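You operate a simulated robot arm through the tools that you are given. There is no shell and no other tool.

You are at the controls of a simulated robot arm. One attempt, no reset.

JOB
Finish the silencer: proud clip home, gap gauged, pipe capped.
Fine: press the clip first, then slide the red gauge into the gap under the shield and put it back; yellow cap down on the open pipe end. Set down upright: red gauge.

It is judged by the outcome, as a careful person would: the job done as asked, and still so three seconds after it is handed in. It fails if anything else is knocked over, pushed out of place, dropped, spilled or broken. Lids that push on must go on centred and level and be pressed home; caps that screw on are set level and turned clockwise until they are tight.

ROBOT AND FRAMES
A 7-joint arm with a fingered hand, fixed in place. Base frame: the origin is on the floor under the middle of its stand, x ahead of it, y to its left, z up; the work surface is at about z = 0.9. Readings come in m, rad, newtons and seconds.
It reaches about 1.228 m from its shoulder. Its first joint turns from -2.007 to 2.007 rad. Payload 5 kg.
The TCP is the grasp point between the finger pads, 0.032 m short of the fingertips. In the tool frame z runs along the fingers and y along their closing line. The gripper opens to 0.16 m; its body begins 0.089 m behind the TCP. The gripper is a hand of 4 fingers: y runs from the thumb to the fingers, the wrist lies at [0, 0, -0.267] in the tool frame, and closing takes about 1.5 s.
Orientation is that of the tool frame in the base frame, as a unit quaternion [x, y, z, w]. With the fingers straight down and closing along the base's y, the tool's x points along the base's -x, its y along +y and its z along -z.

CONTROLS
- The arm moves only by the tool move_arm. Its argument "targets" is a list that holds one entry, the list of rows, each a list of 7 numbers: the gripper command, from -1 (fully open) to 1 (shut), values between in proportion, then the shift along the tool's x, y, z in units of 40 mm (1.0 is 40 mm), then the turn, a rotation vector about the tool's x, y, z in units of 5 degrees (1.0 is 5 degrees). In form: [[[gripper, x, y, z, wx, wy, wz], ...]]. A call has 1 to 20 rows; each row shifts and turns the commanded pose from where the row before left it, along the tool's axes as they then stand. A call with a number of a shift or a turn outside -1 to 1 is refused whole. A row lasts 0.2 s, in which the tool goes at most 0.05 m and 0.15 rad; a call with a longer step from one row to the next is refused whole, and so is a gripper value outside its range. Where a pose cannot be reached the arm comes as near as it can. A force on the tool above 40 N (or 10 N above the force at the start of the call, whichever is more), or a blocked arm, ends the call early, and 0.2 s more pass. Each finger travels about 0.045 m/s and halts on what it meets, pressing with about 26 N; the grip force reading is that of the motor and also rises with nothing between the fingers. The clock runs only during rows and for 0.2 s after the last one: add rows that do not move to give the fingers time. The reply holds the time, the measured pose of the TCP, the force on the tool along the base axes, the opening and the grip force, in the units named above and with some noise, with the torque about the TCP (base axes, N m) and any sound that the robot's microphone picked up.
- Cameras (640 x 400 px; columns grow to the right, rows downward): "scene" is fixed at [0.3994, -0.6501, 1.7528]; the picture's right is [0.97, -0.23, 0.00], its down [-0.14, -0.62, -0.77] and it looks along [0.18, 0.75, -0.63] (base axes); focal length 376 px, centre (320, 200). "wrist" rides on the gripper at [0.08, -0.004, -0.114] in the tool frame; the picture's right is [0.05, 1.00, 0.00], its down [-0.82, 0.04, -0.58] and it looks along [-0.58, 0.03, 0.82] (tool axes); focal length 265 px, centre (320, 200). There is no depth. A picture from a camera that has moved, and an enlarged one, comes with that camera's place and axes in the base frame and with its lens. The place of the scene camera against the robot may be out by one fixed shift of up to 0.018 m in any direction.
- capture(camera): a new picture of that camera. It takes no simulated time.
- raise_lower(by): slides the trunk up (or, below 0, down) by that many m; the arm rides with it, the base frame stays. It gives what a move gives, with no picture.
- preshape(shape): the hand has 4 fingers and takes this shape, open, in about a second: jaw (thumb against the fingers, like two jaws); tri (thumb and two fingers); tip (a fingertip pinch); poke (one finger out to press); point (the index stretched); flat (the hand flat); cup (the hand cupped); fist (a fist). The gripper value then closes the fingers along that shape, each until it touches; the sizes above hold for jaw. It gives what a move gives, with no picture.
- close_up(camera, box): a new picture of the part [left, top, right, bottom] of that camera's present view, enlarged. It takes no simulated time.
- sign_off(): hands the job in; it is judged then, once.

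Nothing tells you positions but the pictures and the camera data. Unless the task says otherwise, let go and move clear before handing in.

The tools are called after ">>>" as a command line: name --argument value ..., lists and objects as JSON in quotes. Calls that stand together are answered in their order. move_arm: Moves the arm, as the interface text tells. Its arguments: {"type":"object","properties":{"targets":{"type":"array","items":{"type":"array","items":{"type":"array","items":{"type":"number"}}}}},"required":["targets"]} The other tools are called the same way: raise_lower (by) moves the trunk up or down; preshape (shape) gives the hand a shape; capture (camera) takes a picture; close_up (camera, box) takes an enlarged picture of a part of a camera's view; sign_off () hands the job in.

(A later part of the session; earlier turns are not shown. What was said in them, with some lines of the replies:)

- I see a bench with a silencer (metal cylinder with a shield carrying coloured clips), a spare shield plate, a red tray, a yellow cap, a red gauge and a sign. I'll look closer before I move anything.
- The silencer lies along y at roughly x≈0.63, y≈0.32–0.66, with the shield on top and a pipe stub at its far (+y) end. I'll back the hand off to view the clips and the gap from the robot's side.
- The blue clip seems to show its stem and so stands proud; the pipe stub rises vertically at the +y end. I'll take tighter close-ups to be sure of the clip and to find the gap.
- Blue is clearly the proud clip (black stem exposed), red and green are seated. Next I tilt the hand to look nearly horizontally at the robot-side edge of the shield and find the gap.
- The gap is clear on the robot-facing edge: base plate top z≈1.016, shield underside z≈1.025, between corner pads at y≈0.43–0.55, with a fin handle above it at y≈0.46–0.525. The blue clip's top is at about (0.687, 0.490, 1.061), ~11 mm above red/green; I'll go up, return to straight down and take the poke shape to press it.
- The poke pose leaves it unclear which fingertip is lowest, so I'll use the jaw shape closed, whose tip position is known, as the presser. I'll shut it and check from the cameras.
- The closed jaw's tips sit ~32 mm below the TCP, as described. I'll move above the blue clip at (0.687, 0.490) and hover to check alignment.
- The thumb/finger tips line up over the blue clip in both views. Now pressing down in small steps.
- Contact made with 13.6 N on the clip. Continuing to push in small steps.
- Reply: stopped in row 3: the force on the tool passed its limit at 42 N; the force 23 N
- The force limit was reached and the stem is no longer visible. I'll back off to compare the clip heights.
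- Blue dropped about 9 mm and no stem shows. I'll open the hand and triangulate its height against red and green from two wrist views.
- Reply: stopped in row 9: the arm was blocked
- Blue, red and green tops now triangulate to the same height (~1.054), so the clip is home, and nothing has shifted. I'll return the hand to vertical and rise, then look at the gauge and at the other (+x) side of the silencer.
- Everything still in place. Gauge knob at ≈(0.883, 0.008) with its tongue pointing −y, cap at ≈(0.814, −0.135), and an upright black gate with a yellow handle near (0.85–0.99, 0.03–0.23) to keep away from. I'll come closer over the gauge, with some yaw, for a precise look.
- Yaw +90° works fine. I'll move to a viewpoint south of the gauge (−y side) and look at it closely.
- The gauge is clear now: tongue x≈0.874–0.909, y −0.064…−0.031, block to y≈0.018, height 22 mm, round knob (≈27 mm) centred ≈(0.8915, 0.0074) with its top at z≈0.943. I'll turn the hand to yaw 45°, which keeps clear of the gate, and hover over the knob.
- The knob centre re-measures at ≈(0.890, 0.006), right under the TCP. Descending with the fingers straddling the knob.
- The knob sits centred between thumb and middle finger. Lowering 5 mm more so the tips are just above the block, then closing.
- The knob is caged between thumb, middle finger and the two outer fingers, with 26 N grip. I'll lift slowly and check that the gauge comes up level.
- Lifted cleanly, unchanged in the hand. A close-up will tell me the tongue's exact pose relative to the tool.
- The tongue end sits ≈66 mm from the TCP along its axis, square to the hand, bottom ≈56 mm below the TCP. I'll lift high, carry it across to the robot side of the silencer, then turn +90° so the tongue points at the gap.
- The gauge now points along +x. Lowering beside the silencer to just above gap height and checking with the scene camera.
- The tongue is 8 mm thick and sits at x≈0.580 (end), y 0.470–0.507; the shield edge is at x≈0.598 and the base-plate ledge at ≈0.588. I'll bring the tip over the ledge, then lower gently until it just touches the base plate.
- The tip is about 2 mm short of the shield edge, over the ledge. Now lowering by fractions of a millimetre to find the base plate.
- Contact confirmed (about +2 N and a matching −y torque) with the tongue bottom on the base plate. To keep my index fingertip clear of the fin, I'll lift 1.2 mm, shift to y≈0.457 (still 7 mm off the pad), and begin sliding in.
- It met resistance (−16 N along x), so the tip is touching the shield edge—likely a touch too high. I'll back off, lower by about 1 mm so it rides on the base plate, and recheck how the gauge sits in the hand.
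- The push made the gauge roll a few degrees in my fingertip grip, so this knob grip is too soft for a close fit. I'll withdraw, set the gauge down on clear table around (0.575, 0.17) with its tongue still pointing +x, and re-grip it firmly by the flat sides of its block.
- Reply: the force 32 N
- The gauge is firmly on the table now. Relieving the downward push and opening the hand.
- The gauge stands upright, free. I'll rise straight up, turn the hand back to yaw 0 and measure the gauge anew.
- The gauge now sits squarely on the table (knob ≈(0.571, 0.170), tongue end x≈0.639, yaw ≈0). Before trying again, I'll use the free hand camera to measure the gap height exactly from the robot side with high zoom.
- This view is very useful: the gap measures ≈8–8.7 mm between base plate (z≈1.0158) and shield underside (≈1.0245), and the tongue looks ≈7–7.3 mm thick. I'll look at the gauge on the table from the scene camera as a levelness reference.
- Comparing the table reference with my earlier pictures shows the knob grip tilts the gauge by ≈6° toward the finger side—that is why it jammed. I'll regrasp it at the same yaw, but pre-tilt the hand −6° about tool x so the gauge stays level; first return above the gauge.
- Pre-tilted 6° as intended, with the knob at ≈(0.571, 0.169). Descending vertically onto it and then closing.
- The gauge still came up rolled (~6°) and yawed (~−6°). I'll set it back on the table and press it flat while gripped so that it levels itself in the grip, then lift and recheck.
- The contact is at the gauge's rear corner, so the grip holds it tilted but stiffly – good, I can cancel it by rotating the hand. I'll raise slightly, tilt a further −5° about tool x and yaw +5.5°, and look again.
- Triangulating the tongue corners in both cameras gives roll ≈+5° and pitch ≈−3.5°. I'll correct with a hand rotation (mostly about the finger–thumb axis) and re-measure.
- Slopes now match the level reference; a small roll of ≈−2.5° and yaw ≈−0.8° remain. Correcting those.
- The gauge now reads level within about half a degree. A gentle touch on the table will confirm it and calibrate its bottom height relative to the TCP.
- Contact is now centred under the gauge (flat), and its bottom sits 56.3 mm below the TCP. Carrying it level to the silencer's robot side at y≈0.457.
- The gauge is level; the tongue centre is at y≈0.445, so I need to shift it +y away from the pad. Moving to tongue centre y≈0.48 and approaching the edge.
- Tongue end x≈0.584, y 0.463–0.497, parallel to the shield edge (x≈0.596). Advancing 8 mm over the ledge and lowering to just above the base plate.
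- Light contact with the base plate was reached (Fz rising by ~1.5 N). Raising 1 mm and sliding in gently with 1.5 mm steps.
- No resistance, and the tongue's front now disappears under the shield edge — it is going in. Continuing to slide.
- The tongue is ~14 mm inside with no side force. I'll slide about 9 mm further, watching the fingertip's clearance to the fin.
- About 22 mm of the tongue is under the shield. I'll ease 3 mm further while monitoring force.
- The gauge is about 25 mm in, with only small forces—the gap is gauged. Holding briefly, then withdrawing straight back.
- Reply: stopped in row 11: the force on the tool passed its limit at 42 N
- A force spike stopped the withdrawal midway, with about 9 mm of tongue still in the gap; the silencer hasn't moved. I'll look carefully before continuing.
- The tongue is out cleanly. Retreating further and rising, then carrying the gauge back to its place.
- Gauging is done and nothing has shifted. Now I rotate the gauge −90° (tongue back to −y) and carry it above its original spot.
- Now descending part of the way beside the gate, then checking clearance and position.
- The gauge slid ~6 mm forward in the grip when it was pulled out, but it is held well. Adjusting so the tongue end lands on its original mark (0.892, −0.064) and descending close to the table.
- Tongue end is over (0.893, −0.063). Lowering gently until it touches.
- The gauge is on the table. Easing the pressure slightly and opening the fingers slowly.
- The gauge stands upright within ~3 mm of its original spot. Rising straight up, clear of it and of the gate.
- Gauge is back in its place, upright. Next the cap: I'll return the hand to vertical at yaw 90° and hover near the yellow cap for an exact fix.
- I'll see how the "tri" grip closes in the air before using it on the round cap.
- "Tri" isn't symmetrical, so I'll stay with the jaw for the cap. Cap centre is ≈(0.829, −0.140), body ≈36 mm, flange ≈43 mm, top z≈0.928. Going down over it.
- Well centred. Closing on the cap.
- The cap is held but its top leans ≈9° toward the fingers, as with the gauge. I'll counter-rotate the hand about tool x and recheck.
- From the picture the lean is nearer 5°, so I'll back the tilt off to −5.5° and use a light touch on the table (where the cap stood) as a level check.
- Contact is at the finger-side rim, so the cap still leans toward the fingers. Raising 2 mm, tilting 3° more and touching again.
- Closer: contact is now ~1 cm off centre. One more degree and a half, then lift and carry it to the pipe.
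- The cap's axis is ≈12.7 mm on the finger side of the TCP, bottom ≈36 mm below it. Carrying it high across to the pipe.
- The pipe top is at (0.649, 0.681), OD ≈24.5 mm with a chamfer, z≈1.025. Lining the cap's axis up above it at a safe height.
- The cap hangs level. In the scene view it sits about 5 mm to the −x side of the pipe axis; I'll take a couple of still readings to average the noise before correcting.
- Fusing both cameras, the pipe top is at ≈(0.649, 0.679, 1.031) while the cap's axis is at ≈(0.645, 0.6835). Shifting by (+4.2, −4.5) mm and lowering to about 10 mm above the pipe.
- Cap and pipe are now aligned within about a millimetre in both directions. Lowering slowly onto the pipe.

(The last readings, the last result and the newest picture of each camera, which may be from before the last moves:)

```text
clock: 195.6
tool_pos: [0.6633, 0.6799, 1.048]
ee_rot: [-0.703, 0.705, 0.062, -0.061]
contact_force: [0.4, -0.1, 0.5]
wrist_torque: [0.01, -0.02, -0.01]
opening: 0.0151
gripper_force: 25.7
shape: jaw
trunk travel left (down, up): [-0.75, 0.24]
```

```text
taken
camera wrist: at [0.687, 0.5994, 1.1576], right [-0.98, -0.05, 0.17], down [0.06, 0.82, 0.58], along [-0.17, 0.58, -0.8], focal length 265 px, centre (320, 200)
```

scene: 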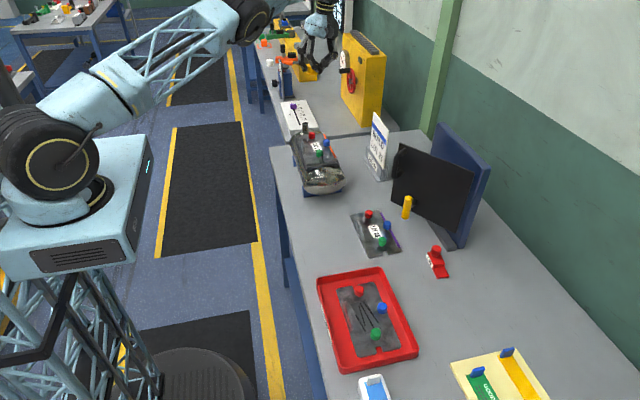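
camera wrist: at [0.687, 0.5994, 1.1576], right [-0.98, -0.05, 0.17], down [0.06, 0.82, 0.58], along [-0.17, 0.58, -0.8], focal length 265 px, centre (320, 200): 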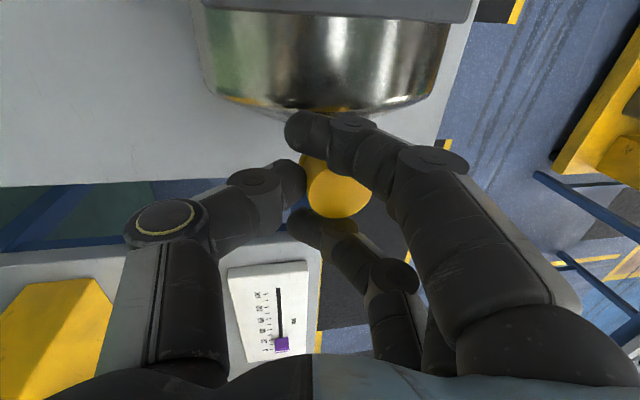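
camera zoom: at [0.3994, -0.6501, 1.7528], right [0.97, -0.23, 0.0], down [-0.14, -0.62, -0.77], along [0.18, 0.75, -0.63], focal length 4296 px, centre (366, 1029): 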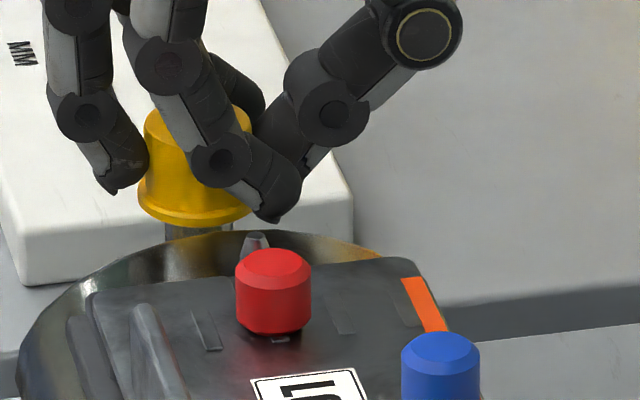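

>>> move_arm --targets '[[[1, 0, -0.0065, 0.0368, 0, 0, 0], [1, 0, 0, 0, 0, 0, 0]]]'

>>> move_arm --targets '[[[1, 0, -0.0065, 0.0368, 0, 0, 0], [1, 0, 0, 0, 0, 0, 0]]]'

>>> close_up --camera "scene" --box '[300, 116, 324, 131]'

>>> close_up --camera "wrist" --box '[240, 80, 400, 230]'

```text
clock: 196.2
tool_pos: [0.6635, 0.6789, 1.0453]
ee_rot: [-0.704, 0.705, 0.061, -0.062]
contact_force: [0.4, -0.7, -1.0]
wrist_torque: [-0.02, -0.02, 0.0]
opening: 0.0152
gripper_force: 25.4
shape: jaw
trunk travel left (down, up): [-0.75, 0.24]
```

```text
clock: 196.8
tool_pos: [0.6634, 0.6787, 1.0431]
ee_rot: [-0.703, 0.706, 0.062, -0.061]
contact_force: [-0.4, 1.0, 1.8]
wrist_torque: [0.01, -0.02, 0.0]
opening: 0.0152
gripper_force: 25.5
shape: jaw
trunk travel left (down, up): [-0.75, 0.24]
```

```text
16.00 times, centred on (312, 124) of scene
camera zoom: at [0.3994, -0.6501, 1.7528], right [0.97, -0.23, 0.0], down [-0.14, -0.62, -0.77], along [0.18, 0.75, -0.63], focal length 6014 px, centre (448, 1424)
```

zoom: 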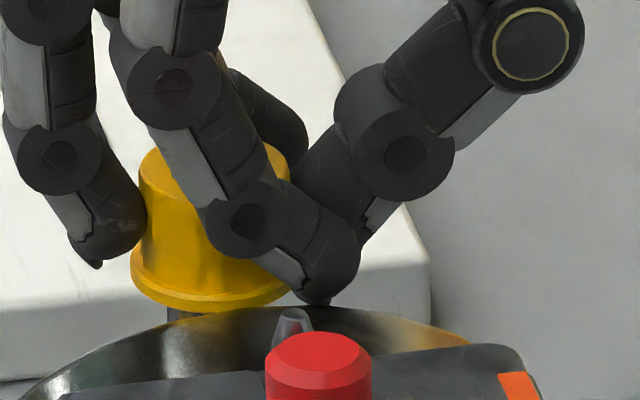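

```text
2.67 times, centred on (320, 155) of wrist
camera zoom: at [0.6873, 0.5995, 1.1544], right [-0.98, -0.05, 0.17], down [0.06, 0.82, 0.58], along [-0.17, 0.58, -0.8], focal length 708 px, centre (320, 320)
```

zoom: 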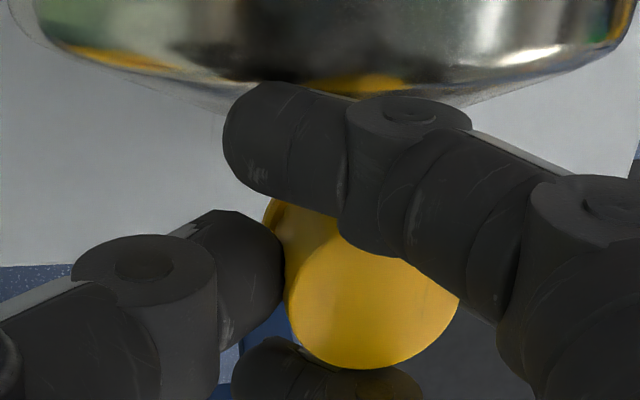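

The cap is over the pipe by ~22 mm and just beginning to touch. I'll release it here and then press it home from above with the closed hand.

>>> move_arm --targets '[[[0.9, 0, 0, 0, 0, 0, 0], [0.7, 0, 0, 0, 0, 0, 0], [0.5, 0, 0, 0, 0, 0, 0], [0.3, 0, 0, 0, 0, 0, 0], [0.1, 0, 0, 0, 0, 0, 0], [0, 0, 0, 0, 0, 0, 0], [0, 0, 0, 0, 0, 0, 0], [0, 0, 0, 0, 0, 0, 0]]]'

>>> close_up --camera "scene" --box '[292, 110, 340, 145]'

>>> close_up --camera "wrist" --box '[240, 80, 400, 230]'

```text
clock: 198.6
tool_pos: [0.6639, 0.6784, 1.0446]
ee_rot: [-0.704, 0.705, 0.062, -0.062]
contact_force: [0.9, 0.2, 0.3]
wrist_torque: [-0.01, 0.01, -0.01]
opening: 0.0788
gripper_force: 0.1
shape: jaw
trunk travel left (down, up): [-0.75, 0.24]
```

```text
11.43 times, centred on (316, 128) of scene
camera zoom: at [0.3994, -0.6501, 1.7528], right [0.97, -0.23, 0.0], down [-0.14, -0.62, -0.77], along [0.18, 0.75, -0.63], focal length 4296 px, centre (366, 1029)
```

zoom: 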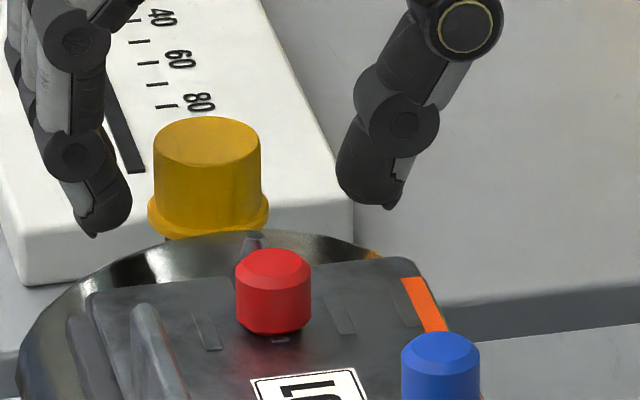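

```text
2.67 times, centred on (320, 155) of wrist
camera zoom: at [0.6874, 0.5993, 1.1545], right [-0.98, -0.05, 0.17], down [0.06, 0.82, 0.58], along [-0.17, 0.58, -0.8], focal length 708 px, centre (320, 320)
```

zoom: 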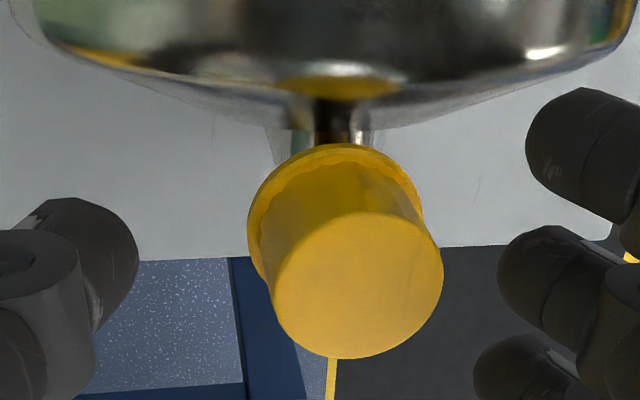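

The cap sits level on the pipe with its top at z≈1.035. Rising, straightening the hand and closing it to press the cap home.

>>> move_arm --targets '[[[0, 0, 0.0433, -0.2456, 0, 0, 0], [0, 0, 0.13, -0.737, 0, 0, 0], [0, 0, 0.13, -0.737, 0, 0, 0], [0, 0, 0.13, -0.737, 0, 0, 0], [0, 0, 0, 0, 0.7, 0, 0], [0, 0, 0, 0, 0.7, 0, 0], [0, 0, 0, 0, 0.62, 0, 0], [1, 0, 0, 0, 0, 0, 0], [1, 0, 0, 0, 0, 0, 0], [1, 0, 0, 0, 0, 0, 0], [1, 0, 0, 0, 0, 0, 0], [1, 0, 0, 0, 0, 0, 0], [1, 0, 0, 0, 0, 0, 0]]]'

>>> capture --camera "wrist"

>>> close_up --camera "scene" --box '[292, 100, 340, 135]'

```text
clock: 201.4
tool_pos: [0.6626, 0.6786, 1.1455]
ee_rot: [-0.707, 0.708, -0.001, 0.0]
contact_force: [0.4, -0.8, -0.2]
wrist_torque: [0.02, 0.02, -0.02]
opening: 0.0002
gripper_force: 26.3
shape: jaw
trunk travel left (down, up): [-0.75, 0.24]
```

```text
taken
camera wrist: at [0.6672, 0.5986, 1.2576], right [-1.0, -0.05, 0.0], down [-0.04, 0.82, 0.58], along [-0.03, 0.58, -0.82], focal length 265 px, centre (320, 200)
```

wrist: 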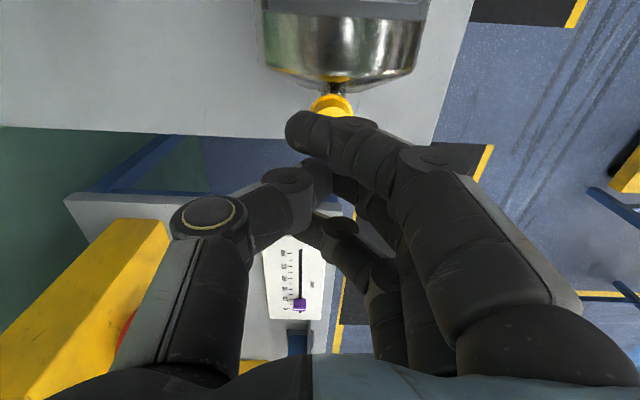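

```text
11.43 times, centred on (316, 118) of scene
camera zoom: at [0.3994, -0.6501, 1.7528], right [0.97, -0.23, 0.0], down [-0.14, -0.62, -0.77], along [0.18, 0.75, -0.63], focal length 4296 px, centre (366, 1143)
```

zoom: 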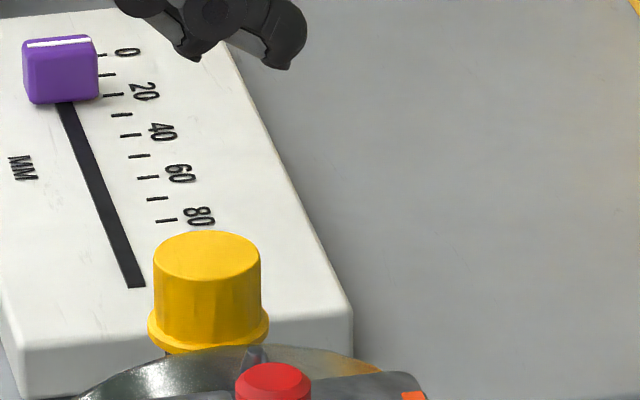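

>>> move_arm --targets '[[[1, 0.015, 0.265, 0.4, 0, 0, 0], [1, 0, 0, 0.7, 0, 0, 0], [1, 0, 0, 0.7, 0, 0, 0], [1, 0, 0, 0, 0, 0, 0]]]'

>>> close_up --camera "scene" --box '[292, 100, 340, 135]'

>>> close_up --camera "wrist" --box '[240, 80, 400, 230]'

```text
clock: 202.4
tool_pos: [0.6527, 0.6792, 1.0706]
ee_rot: [-0.707, 0.707, -0.001, 0.0]
contact_force: [-0.2, 0.7, -0.1]
wrist_torque: [0.01, 0.02, 0.02]
opening: 0.0
gripper_force: 26.3
shape: jaw
trunk travel left (down, up): [-0.75, 0.24]
```

```text
11.43 times, centred on (316, 118) of scene
camera zoom: at [0.3994, -0.6501, 1.7528], right [0.97, -0.23, 0.0], down [-0.14, -0.62, -0.77], along [0.18, 0.75, -0.63], focal length 4296 px, centre (366, 1143)
```

zoom: 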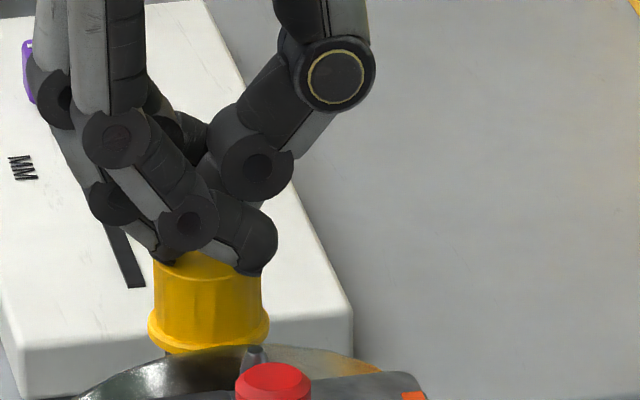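

```text
2.67 times, centred on (320, 155) of wrist
camera zoom: at [0.6563, 0.5983, 1.1834], right [-1.0, -0.05, 0.0], down [-0.04, 0.82, 0.58], along [-0.03, 0.58, -0.82], focal length 708 px, centre (320, 320)
```

zoom: 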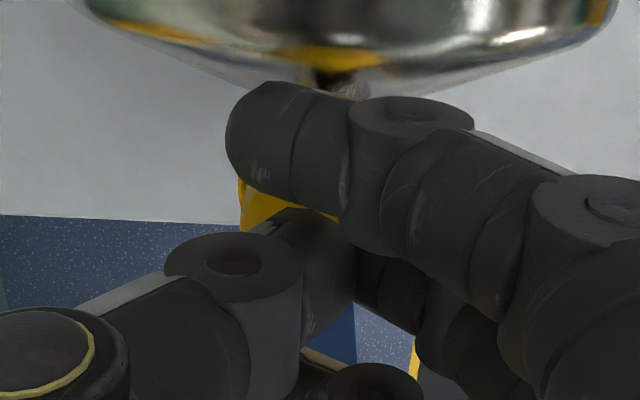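

>>> move_arm --targets '[[[1, 0, 0, 0.04, 0, 0, 0], [1, 0, 0, 0.04, 0, 0, 0], [1, 0, 0, 0.04, 0, 0, 0], [1, 0, 0, 0, 0, 0, 0]]]'

>>> move_arm --targets '[[[1, 0, 0, 0.04, 0, 0, 0], [1, 0, 0, 0.04, 0, 0, 0], [1, 0, 0, 0, 0, 0, 0]]]'

>>> close_up --camera "scene" --box '[292, 100, 340, 135]'

```text
clock: 203.4
tool_pos: [0.6525, 0.6773, 1.0698]
ee_rot: [-0.706, 0.708, -0.001, 0.003]
contact_force: [-0.3, -1.5, 20.5]
wrist_torque: [-0.07, 0.23, 0.0]
opening: 0.0002
gripper_force: 25.6
shape: jaw
trunk travel left (down, up): [-0.75, 0.24]
```

```text
clock: 204.2
tool_pos: [0.6517, 0.6787, 1.0675]
ee_rot: [-0.706, 0.708, -0.001, 0.003]
contact_force: [0.3, 1.5, 38.6]
wrist_torque: [0.05, 0.38, -0.01]
opening: 0.0
gripper_force: 26.1
shape: jaw
trunk travel left (down, up): [-0.75, 0.24]
```

```text
11.43 times, centred on (316, 118) of scene
camera zoom: at [0.3994, -0.6501, 1.7528], right [0.97, -0.23, 0.0], down [-0.14, -0.62, -0.77], along [0.18, 0.75, -0.63], focal length 4296 px, centre (366, 1143)
```

zoom: 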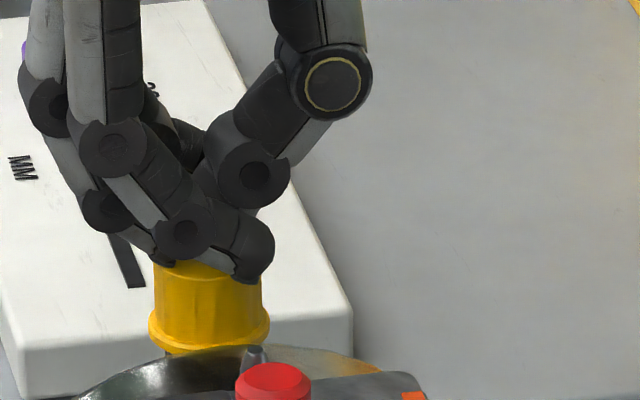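

38 N on top and the cap does not move any further, so it is bottomed. I'll lift off and check that it's centred and level.

>>> move_arm --targets '[[[1, 0, 0, -0.3, 0, 0, 0], [1, 0, 0, -1, 0, 0, 0], [1, 0, 0, -1, 0, 0, 0], [1, 0, 0, -1, 0, 0, 0], [0, 0.6, 0, -0.5, 0, 0, 0], [0, 0.9, 0, 0, 0, 0, 0], [-1, 0.9, 0, 0, 0, 0, 0], [-1, 0, 0, 0, 0, 0, 0], [-1, 0, 0, 0, 0, 0, 0], [-1, 0, 0, 0, 0, 0, 0], [-1, 0, 0, 0, 0, 0, 0], [-1, 0, 0, 0, 0, 0, 0]]]'

>>> capture --camera "wrist"

>>> close_up --camera "scene" --box '[298, 114, 330, 134]'

```text
clock: 206.8
tool_pos: [0.6529, 0.5832, 1.2166]
ee_rot: [-0.706, 0.708, -0.001, 0.0]
contact_force: [0.4, 0.1, -0.2]
wrist_torque: [0.0, 0.0, 0.04]
opening: 0.1597
gripper_force: 0.1
shape: jaw
trunk travel left (down, up): [-0.75, 0.24]
```

```text
taken
camera wrist: at [0.6568, 0.5035, 1.3296], right [-1.0, -0.05, 0.0], down [-0.04, 0.82, 0.58], along [-0.03, 0.58, -0.82], focal length 265 px, centre (320, 200)
```

wrist: 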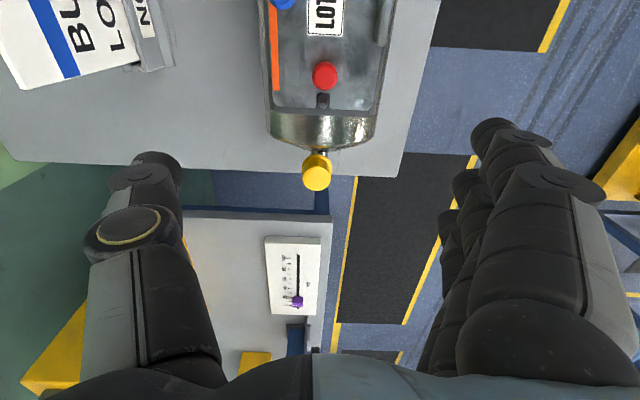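

```text
16.00 times, centred on (314, 124) of scene
camera zoom: at [0.3994, -0.6501, 1.7528], right [0.97, -0.23, 0.0], down [-0.14, -0.62, -0.77], along [0.18, 0.75, -0.63], focal length 6014 px, centre (416, 1416)
```

zoom: 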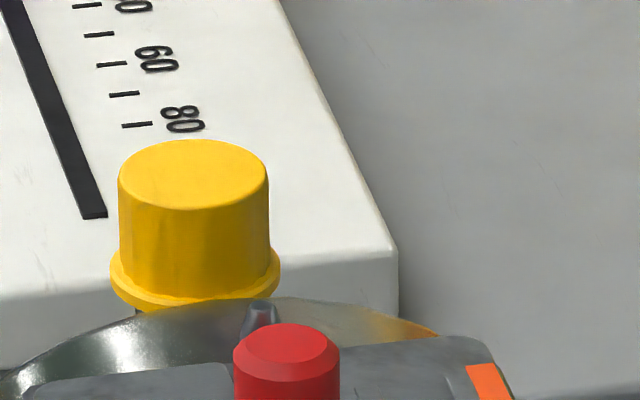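

>>> close_up --camera "wrist" --box '[284, 140, 348, 200]'

>>> close_up --camera "scene" --box '[300, 122, 320, 134]'

```text
6.67 times, centred on (316, 170) of wrist
camera zoom: at [0.6568, 0.5035, 1.3296], right [-1.0, -0.05, 0.0], down [-0.04, 0.82, 0.58], along [-0.03, 0.58, -0.82], focal length 1769 px, centre (347, 400)
```

zoom: 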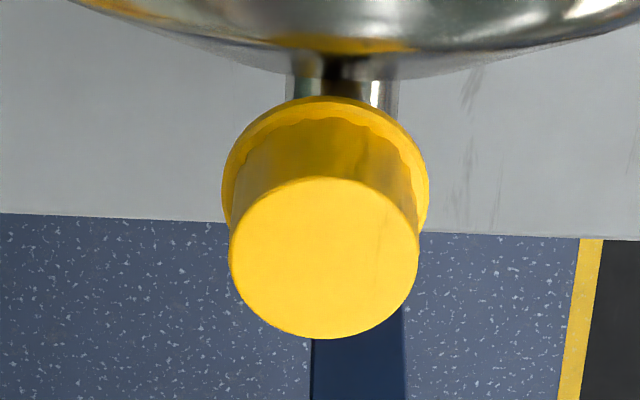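

```text
16.00 times, centred on (310, 128) of scene
camera zoom: at [0.3994, -0.6501, 1.7528], right [0.97, -0.23, 0.0], down [-0.14, -0.62, -0.77], along [0.18, 0.75, -0.63], focal length 6014 px, centre (480, 1352)
```

zoom: 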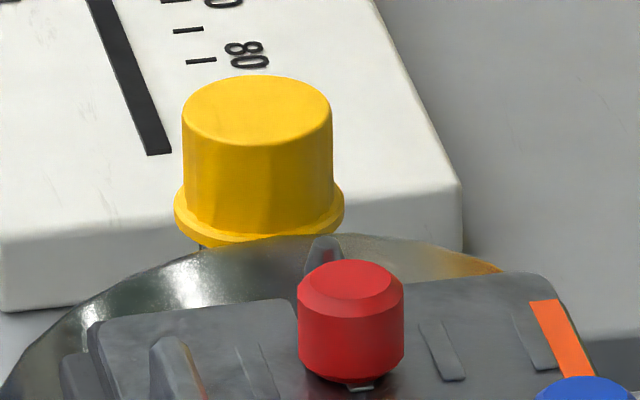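

The cap is level and fully down, but it sits ≈3 mm off the pipe's axis toward +x (it has some slack). I'll nudge it to centre with the thumb: descend with the hand half open around it first.

>>> move_arm --targets '[[[0, -0.8, -0.02, 0.6, 0, 0, 0], [0, -0.8, -0.02, 0.6, 0, 0, 0], [0, -0.8, -0.01, 0.6, 0, 0, 0], [0, 0, 0, 0.4, 0, 0, 0], [0, 0, 0, 0, 0, 0, 0], [0, 0, 0, 0, 0, 0, 0], [0, 0, 0, 0, 0, 0, 0], [0, 0, 0, 0, 0, 0, 0]]]'

>>> capture --camera "wrist"

>>> close_up --camera "scene" --box '[284, 96, 348, 141]'

```text
clock: 208.6
tool_pos: [0.6553, 0.6781, 1.1287]
ee_rot: [-0.707, 0.708, -0.001, 0.001]
contact_force: [-0.7, -0.3, -0.1]
wrist_torque: [-0.02, 0.04, -0.01]
opening: 0.0812
gripper_force: 0.1
shape: jaw
trunk travel left (down, up): [-0.75, 0.24]
```

```text
taken
camera wrist: at [0.6593, 0.5982, 1.2423], right [-1.0, -0.05, 0.0], down [-0.04, 0.82, 0.58], along [-0.03, 0.58, -0.82], focal length 265 px, centre (320, 200)
```

wrist: 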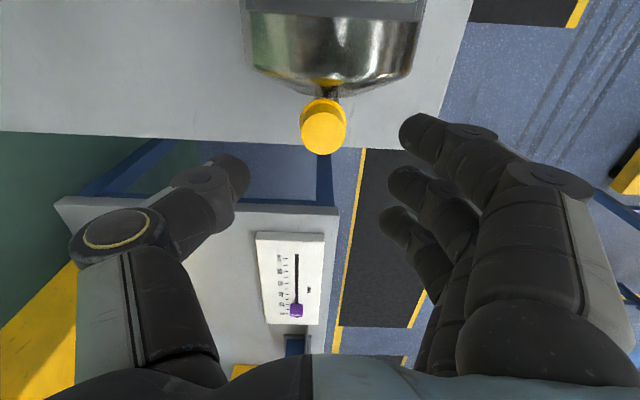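

```text
8.89 times, centred on (316, 118) of scene
camera zoom: at [0.3994, -0.6501, 1.7528], right [0.97, -0.23, 0.0], down [-0.14, -0.62, -0.77], along [0.18, 0.75, -0.63], focal length 3341 px, centre (356, 924)
```

zoom: 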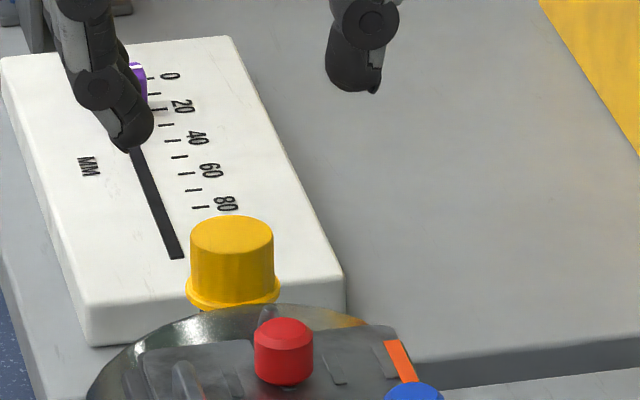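

>>> move_arm --targets '[[[0, 0, 0, 0.7, 0, 0, 0], [0, 0, 0, 0.7, 0, 0, 0], [0, 0, 0, 0.65, 0, 0, 0], [0, 0, 0, 0, 0, 0, 0], [0, 0, 0.25, 0, 0, 0, 0], [0, 0, 0.2, 0, 0, 0, 0], [0, 0, 0, 0, 0, 0, 0]]]'

>>> close_up --camera "wrist" --box '[220, 110, 380, 210]'

>>> close_up --camera "scene" --box '[292, 110, 340, 140]'

```text
clock: 210.2
tool_pos: [0.6381, 0.6778, 1.0464]
ee_rot: [-0.707, 0.707, 0.0, 0.001]
contact_force: [0.0, 1.7, -0.2]
wrist_torque: [0.01, -0.01, 0.01]
opening: 0.0808
gripper_force: 0.0
shape: jaw
trunk travel left (down, up): [-0.75, 0.24]
```

```text
4.00 times, centred on (300, 160) of wrist
camera zoom: at [0.6412, 0.5979, 1.1589], right [-1.0, -0.05, 0.0], down [-0.04, 0.82, 0.58], along [-0.03, 0.58, -0.82], focal length 1062 px, centre (400, 360)
```

zoom: 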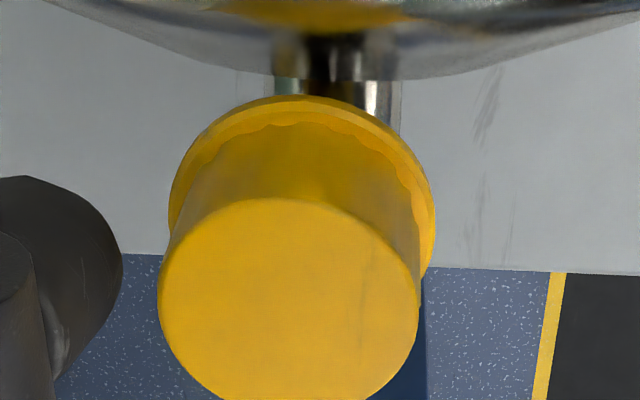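

```text
13.33 times, centred on (316, 125) of scene
camera zoom: at [0.3994, -0.6501, 1.7528], right [0.97, -0.23, 0.0], down [-0.14, -0.62, -0.77], along [0.18, 0.75, -0.63], focal length 5012 px, centre (373, 1200)
```

zoom: 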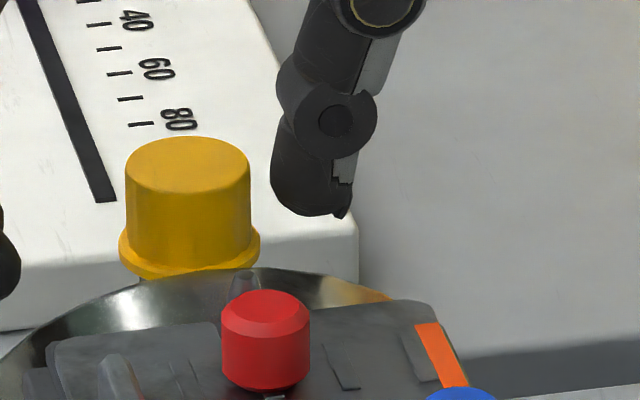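

>>> move_arm --targets '[[[0, 0, 0.05, 0, 0, 0, 0], [0, 0, 0.05, 0, 0, 0, 0], [0, 0, 0, 0, 0, 0, 0]]]'

>>> move_arm --targets '[[[0, 0, 0.03, 0, 0, 0, 0], [0, 0, 0, 0, 0, 0, 0]]]'

>>> close_up --camera "scene" --box '[292, 110, 340, 140]'

>>> close_up --camera "wrist" --box '[220, 110, 380, 210]'

```text
clock: 211.0
tool_pos: [0.633, 0.6773, 1.0463]
ee_rot: [-0.706, 0.708, -0.001, 0.001]
contact_force: [-0.3, -0.1, -0.2]
wrist_torque: [0.0, 0.02, 0.0]
opening: 0.0809
gripper_force: 0.0
shape: jaw
trunk travel left (down, up): [-0.75, 0.24]
```

```text
clock: 211.6
tool_pos: [0.6319, 0.6779, 1.0456]
ee_rot: [-0.707, 0.708, -0.001, 0.001]
contact_force: [0.4, -0.6, 0.3]
wrist_torque: [-0.01, 0.0, -0.02]
opening: 0.0806
gripper_force: 0.2
shape: jaw
trunk travel left (down, up): [-0.75, 0.24]
```

```text
13.33 times, centred on (316, 125) of scene
camera zoom: at [0.3994, -0.6501, 1.7528], right [0.97, -0.23, 0.0], down [-0.14, -0.62, -0.77], along [0.18, 0.75, -0.63], focal length 5012 px, centre (373, 1200)
```

zoom: 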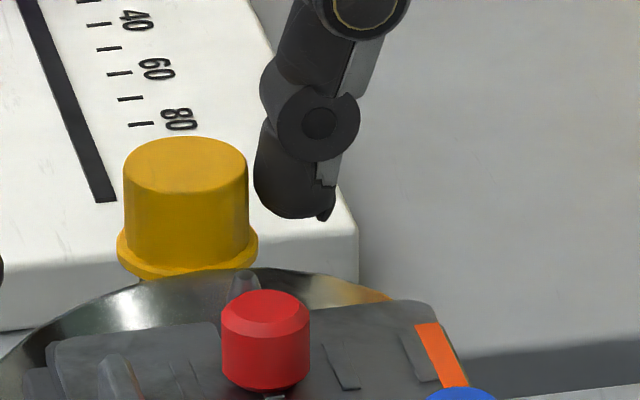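

```text
4.00 times, centred on (300, 160) of wrist
camera zoom: at [0.636, 0.5978, 1.1587], right [-1.0, -0.05, 0.0], down [-0.04, 0.82, 0.58], along [-0.03, 0.58, -0.82], focal length 1062 px, centre (400, 360)
```

zoom: 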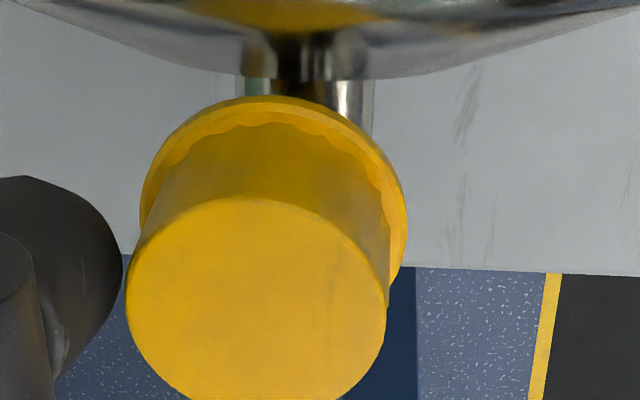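

>>> move_arm --targets '[[[0, 0, 0.03, 0, 0, 0, 0], [0, 0, 0.03, 0, 0, 0, 0], [0, 0, 0, 0, 0, 0, 0]]]'

>>> close_up --camera "scene" --box '[292, 110, 340, 140]'

```text
clock: 212.4
tool_pos: [0.6295, 0.678, 1.045]
ee_rot: [-0.707, 0.708, -0.001, 0.0]
contact_force: [0.1, 0.2, -0.1]
wrist_torque: [0.0, 0.01, -0.01]
opening: 0.0805
gripper_force: 0.1
shape: jaw
trunk travel left (down, up): [-0.75, 0.24]
```

```text
13.33 times, centred on (316, 125) of scene
camera zoom: at [0.3994, -0.6501, 1.7528], right [0.97, -0.23, 0.0], down [-0.14, -0.62, -0.77], along [0.18, 0.75, -0.63], focal length 5012 px, centre (373, 1200)
```

zoom: 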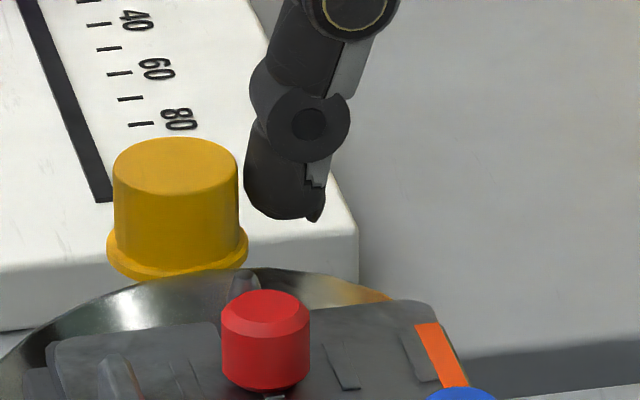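

The cap is now centred on the pipe (within ~0.5 mm in this view). Backing the thumb off and rising clear.

>>> move_arm --targets '[[[0, 0, -0.1, 0, 0, 0, 0], [0, 0, -0.2, 0, 0, 0, 0], [0, 0, -0.2, 0, 0, 0, 0], [0, 0, 0, 0, 0, 0, 0], [0, 0, 0, -0.5, 0, 0, 0], [0, 0, 0, -1, 0, 0, 0], [0, 0, 0, -1, 0, 0, 0], [0, 0, 0, -1, 0, 0, 0], [1, 0, 0, 0, 0, 0, 0], [1, 0, 0, 0, 0, 0, 0], [1, 0, 0, 0, 0, 0, 0], [1, 0, 0, 0, 0, 0, 0], [1, 0, 0, 0, 0, 0, 0]]]'

>>> close_up --camera "scene" --box '[292, 110, 340, 140]'

```text
clock: 215.2
tool_pos: [0.65, 0.6775, 1.1855]
ee_rot: [-0.707, 0.707, 0.0, 0.001]
contact_force: [-0.2, 0.4, -0.5]
wrist_torque: [-0.04, 0.02, 0.03]
opening: 0.0
gripper_force: 10.5
shape: jaw
trunk travel left (down, up): [-0.75, 0.24]
```

```text
13.33 times, centred on (316, 125) of scene
camera zoom: at [0.3994, -0.6501, 1.7528], right [0.97, -0.23, 0.0], down [-0.14, -0.62, -0.77], along [0.18, 0.75, -0.63], focal length 5012 px, centre (373, 1200)
```

zoom: 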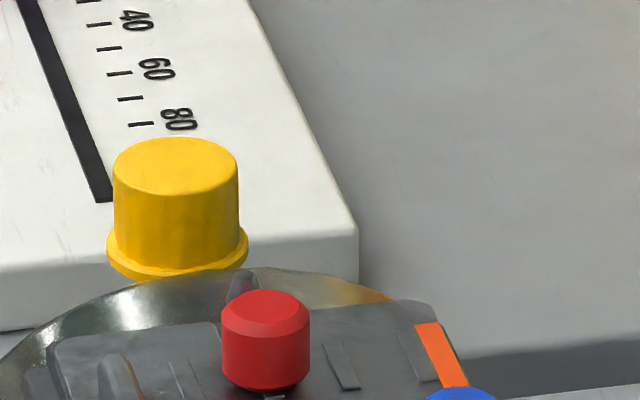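

Centred and level. Now that it's centred I'll press once more on its middle to be sure it is home.

>>> move_arm --targets '[[[1, -0.0375, -0.175, 0.8, 0, 0, 0], [1, 0, 0, 1, 0, 0, 0], [1, 0, 0, 0.9, 0, 0, 0], [1, 0, 0, 0.06, 0, 0, 0], [1, 0, 0, 0, 0, 0, 0]]]'

>>> move_arm --targets '[[[1, 0, 0, 0.03, 0, 0, 0], [1, 0, 0, 0.03, 0, 0, 0], [1, 0, 0, 0.03, 0, 0, 0], [1, 0, 0, 0, 0, 0, 0]]]'

>>> close_up --camera "scene" --box '[292, 110, 340, 140]'

```text
clock: 216.4
tool_pos: [0.6567, 0.6798, 1.0752]
ee_rot: [-0.707, 0.708, -0.001, 0.0]
contact_force: [-0.7, 0.2, -0.4]
wrist_torque: [-0.01, -0.02, -0.02]
opening: 0.0
gripper_force: 25.5
shape: jaw
trunk travel left (down, up): [-0.75, 0.24]
```

```text
clock: 217.4
tool_pos: [0.6564, 0.6796, 1.0725]
ee_rot: [-0.706, 0.708, -0.002, 0.001]
contact_force: [-0.2, -0.4, 0.7]
wrist_torque: [0.03, 0.01, -0.01]
opening: 0.0
gripper_force: 25.8
shape: jaw
trunk travel left (down, up): [-0.75, 0.24]
```

```text
13.33 times, centred on (316, 125) of scene
camera zoom: at [0.3994, -0.6501, 1.7528], right [0.97, -0.23, 0.0], down [-0.14, -0.62, -0.77], along [0.18, 0.75, -0.63], focal length 5012 px, centre (373, 1200)
```

zoom: 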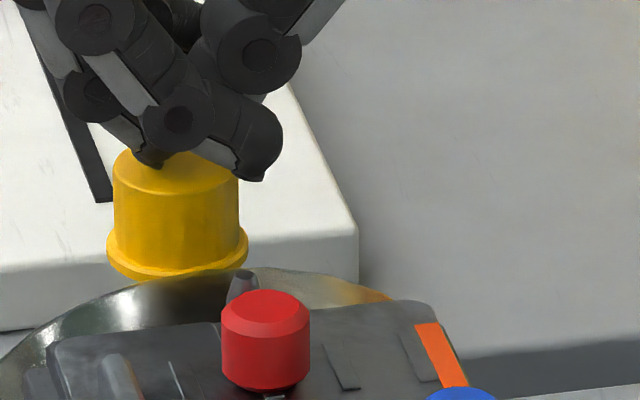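

>>> move_arm --targets '[[[1, 0, 0, 0.03, 0, 0, 0], [1, 0, 0, 0.03, 0, 0, 0], [1, 0, 0, 0, 0, 0, 0]]]'

>>> move_arm --targets '[[[1, 0, 0, 0.03, 0, 0, 0], [1, 0, 0, 0.03, 0, 0, 0], [1, 0, 0, 0.03, 0, 0, 0], [1, 0, 0, 0, 0, 0, 0]]]'

>>> close_up --camera "scene" --box '[292, 110, 340, 140]'

```text
clock: 218.2
tool_pos: [0.6571, 0.6814, 1.0707]
ee_rot: [-0.706, 0.708, -0.001, 0.001]
contact_force: [-1.2, -0.2, 2.5]
wrist_torque: [0.01, 0.05, 0.01]
opening: 0.0
gripper_force: 26.2
shape: jaw
trunk travel left (down, up): [-0.75, 0.24]
```

```text
clock: 219.2
tool_pos: [0.6562, 0.6795, 1.068]
ee_rot: [-0.706, 0.708, 0.0, 0.003]
contact_force: [1.8, 0.7, 20.9]
wrist_torque: [0.01, 0.18, -0.02]
opening: 0.0
gripper_force: 26.1
shape: jaw
trunk travel left (down, up): [-0.75, 0.24]
```

```text
13.33 times, centred on (316, 125) of scene
camera zoom: at [0.3994, -0.6501, 1.7528], right [0.97, -0.23, 0.0], down [-0.14, -0.62, -0.77], along [0.18, 0.75, -0.63], focal length 5012 px, centre (373, 1200)
```

zoom: 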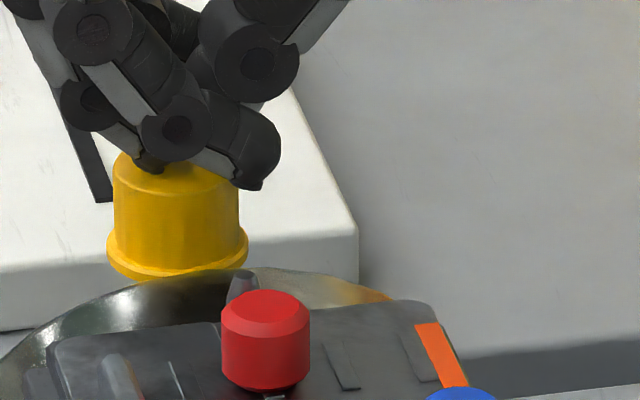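

>>> move_arm --targets '[[[1, 0, 0, 0.03, 0, 0, 0], [1, 0, 0, 0.03, 0, 0, 0], [1, 0, 0, 0, 0, 0, 0]]]'

>>> close_up --camera "scene" --box '[292, 110, 340, 140]'

```text
clock: 220.2
tool_pos: [0.6568, 0.681, 1.0695]
ee_rot: [-0.706, 0.708, 0.0, 0.005]
contact_force: [-0.7, -1.4, 21.1]
wrist_torque: [-0.03, 0.23, 0.02]
opening: 0.0
gripper_force: 26.4
shape: jaw
trunk travel left (down, up): [-0.75, 0.24]
stopped in row 3: the force on the tool passed its limit at 41 N (the readings are from after the stop); the commanded pose is now the measured one
```

```text
13.33 times, centred on (316, 125) of scene
camera zoom: at [0.3994, -0.6501, 1.7528], right [0.97, -0.23, 0.0], down [-0.14, -0.62, -0.77], along [0.18, 0.75, -0.63], focal length 5012 px, centre (373, 1200)
```

zoom: 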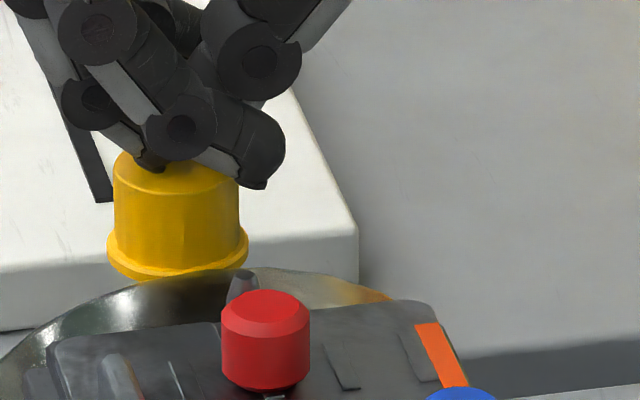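

41 N and no further travel: the cap is home. Lifting off and moving clear, then a last check of everything.

>>> move_arm --targets '[[[1, 0, 0, -0.3, 0, 0, 0], [1, 0, 0, -1, 0, 0, 0], [1, 0, 0, -1, 0, 0, 0], [1, 0, 0, -1, 0, 0, 0], [1, 0, 0, -1, 0, 0, 0], [1, 0, 0, -1, 0, 0, 0], [1, 0, 0.95, 0, 0, 0, 0], [1, 0, 0.95, 0, 0, 0, 0], [1, 0, 0.95, 0, 0, 0, 0], [1, 0, 0.95, 0, 0, 0, 0], [1, 0.5, 0.8, 0, 0, 0, 0], [1, 0.5, 0.8, 0, 0, 0, 0], [0, 0, 0, 0, 0, 0, 0], [0, 0, 0, 0, 0, 0, 0]]]'

>>> capture --camera "scene"

>>> close_up --camera "scene" --box '[276, 100, 372, 200]'

>>> close_up --camera "scene" --box '[330, 190, 490, 310]'

```text
clock: 223.2
tool_pos: [0.4377, 0.6398, 1.2762]
ee_rot: [-0.707, 0.708, -0.002, 0.004]
contact_force: [-0.9, -0.5, 0.4]
wrist_torque: [0.02, -0.03, 0.01]
opening: 0.0798
gripper_force: 0.1
shape: jaw
trunk travel left (down, up): [-0.75, 0.24]
```

```text
taken
```

scene: 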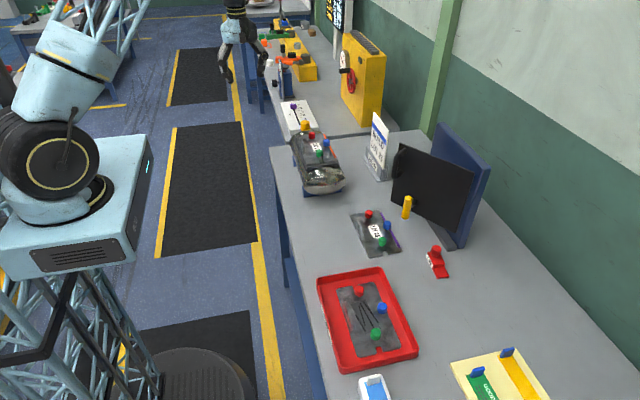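

```text
4.00 times, centred on (324, 150) of scene
camera zoom: at [0.3994, -0.6501, 1.7528], right [0.97, -0.23, 0.0], down [-0.14, -0.62, -0.77], along [0.18, 0.75, -0.63], focal length 1504 px, centre (304, 400)
```

zoom: 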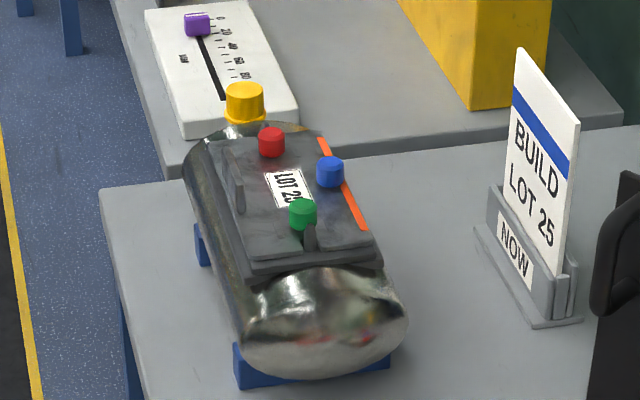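

```text
3.33 times, centred on (410, 250) of scene
camera zoom: at [0.3994, -0.6501, 1.7528], right [0.97, -0.23, 0.0], down [-0.14, -0.62, -0.77], along [0.18, 0.75, -0.63], focal length 1253 px, centre (20, 33)
```

zoom: 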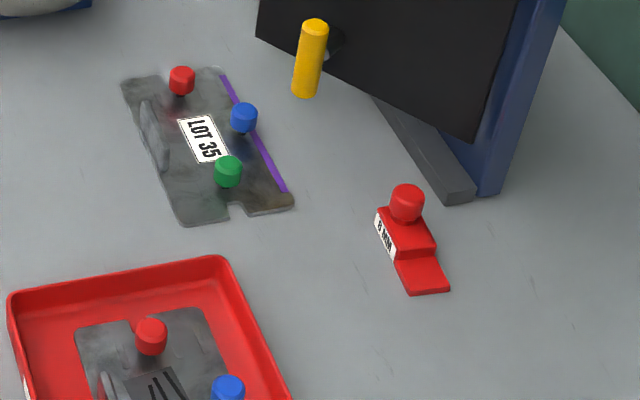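

Everything looks in place; one last zoom on the blue clip and the cap before handing in.

>>> close_up --camera "scene" --box '[284, 116, 348, 156]'

>>> close_up --camera "scene" --box '[298, 114, 330, 134]'

```text
10.00 times, centred on (316, 136) of scene
camera zoom: at [0.3994, -0.6501, 1.7528], right [0.97, -0.23, 0.0], down [-0.14, -0.62, -0.77], along [0.18, 0.75, -0.63], focal length 3759 px, centre (360, 840)
```

zoom: 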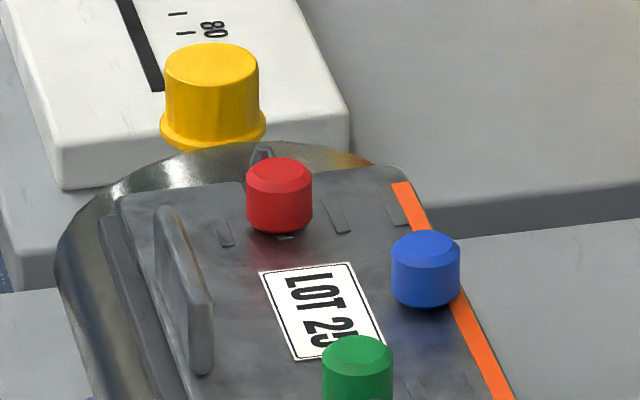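

```text
16.00 times, centred on (314, 124) of scene
camera zoom: at [0.3994, -0.6501, 1.7528], right [0.97, -0.23, 0.0], down [-0.14, -0.62, -0.77], along [0.18, 0.75, -0.63], focal length 6014 px, centre (416, 1416)
```

zoom: 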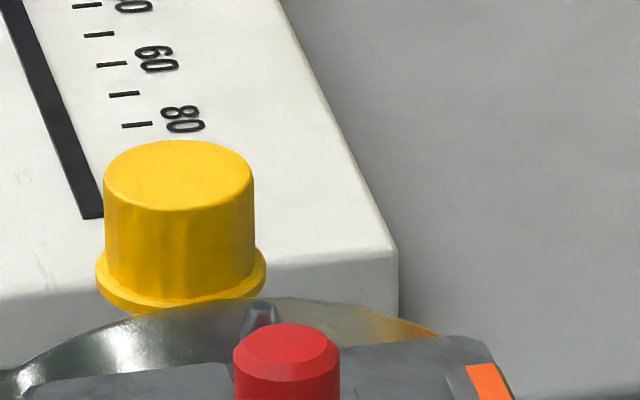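

The blue clip is seated level with the red and green ones. The gap has been gauged, and the gauge stands upright back in its place. The cap is level, centred and pressed home on the pipe, nothing else has moved, and the hand is clear, so I'm handing the job in.

>>> sign_off

```text
The job is handed in.
```

I pressed the proud blue clip home, gauged the gap, put the gauge back and capped the pipe. The job is handed in. My last pictures show nothing else moved or knocked over.

- **Clip:** the blue clip went in first. Its top now measures level with the red and green ones.
- **Gauge:** about 25 mm of the roughly 33 mm tongue went under the shield. The first try jammed because the gauge was tilted in my grip, so I set it down on the table and regripped it. On the way out one pull hit the 40 N force limit and stopped; the silencer did not move. The gauge is back upright, within about 3 mm of where it started and turned about 3°.
- **Cap:** it is level and fully down on the pipe. Two presses of about 40 N moved it no further. It fits loosely and first sat about 3 mm off-centre, so I nudged it over. It is now centred to about 0.5 mm side to side; front to back I could only check to about 2 mm.
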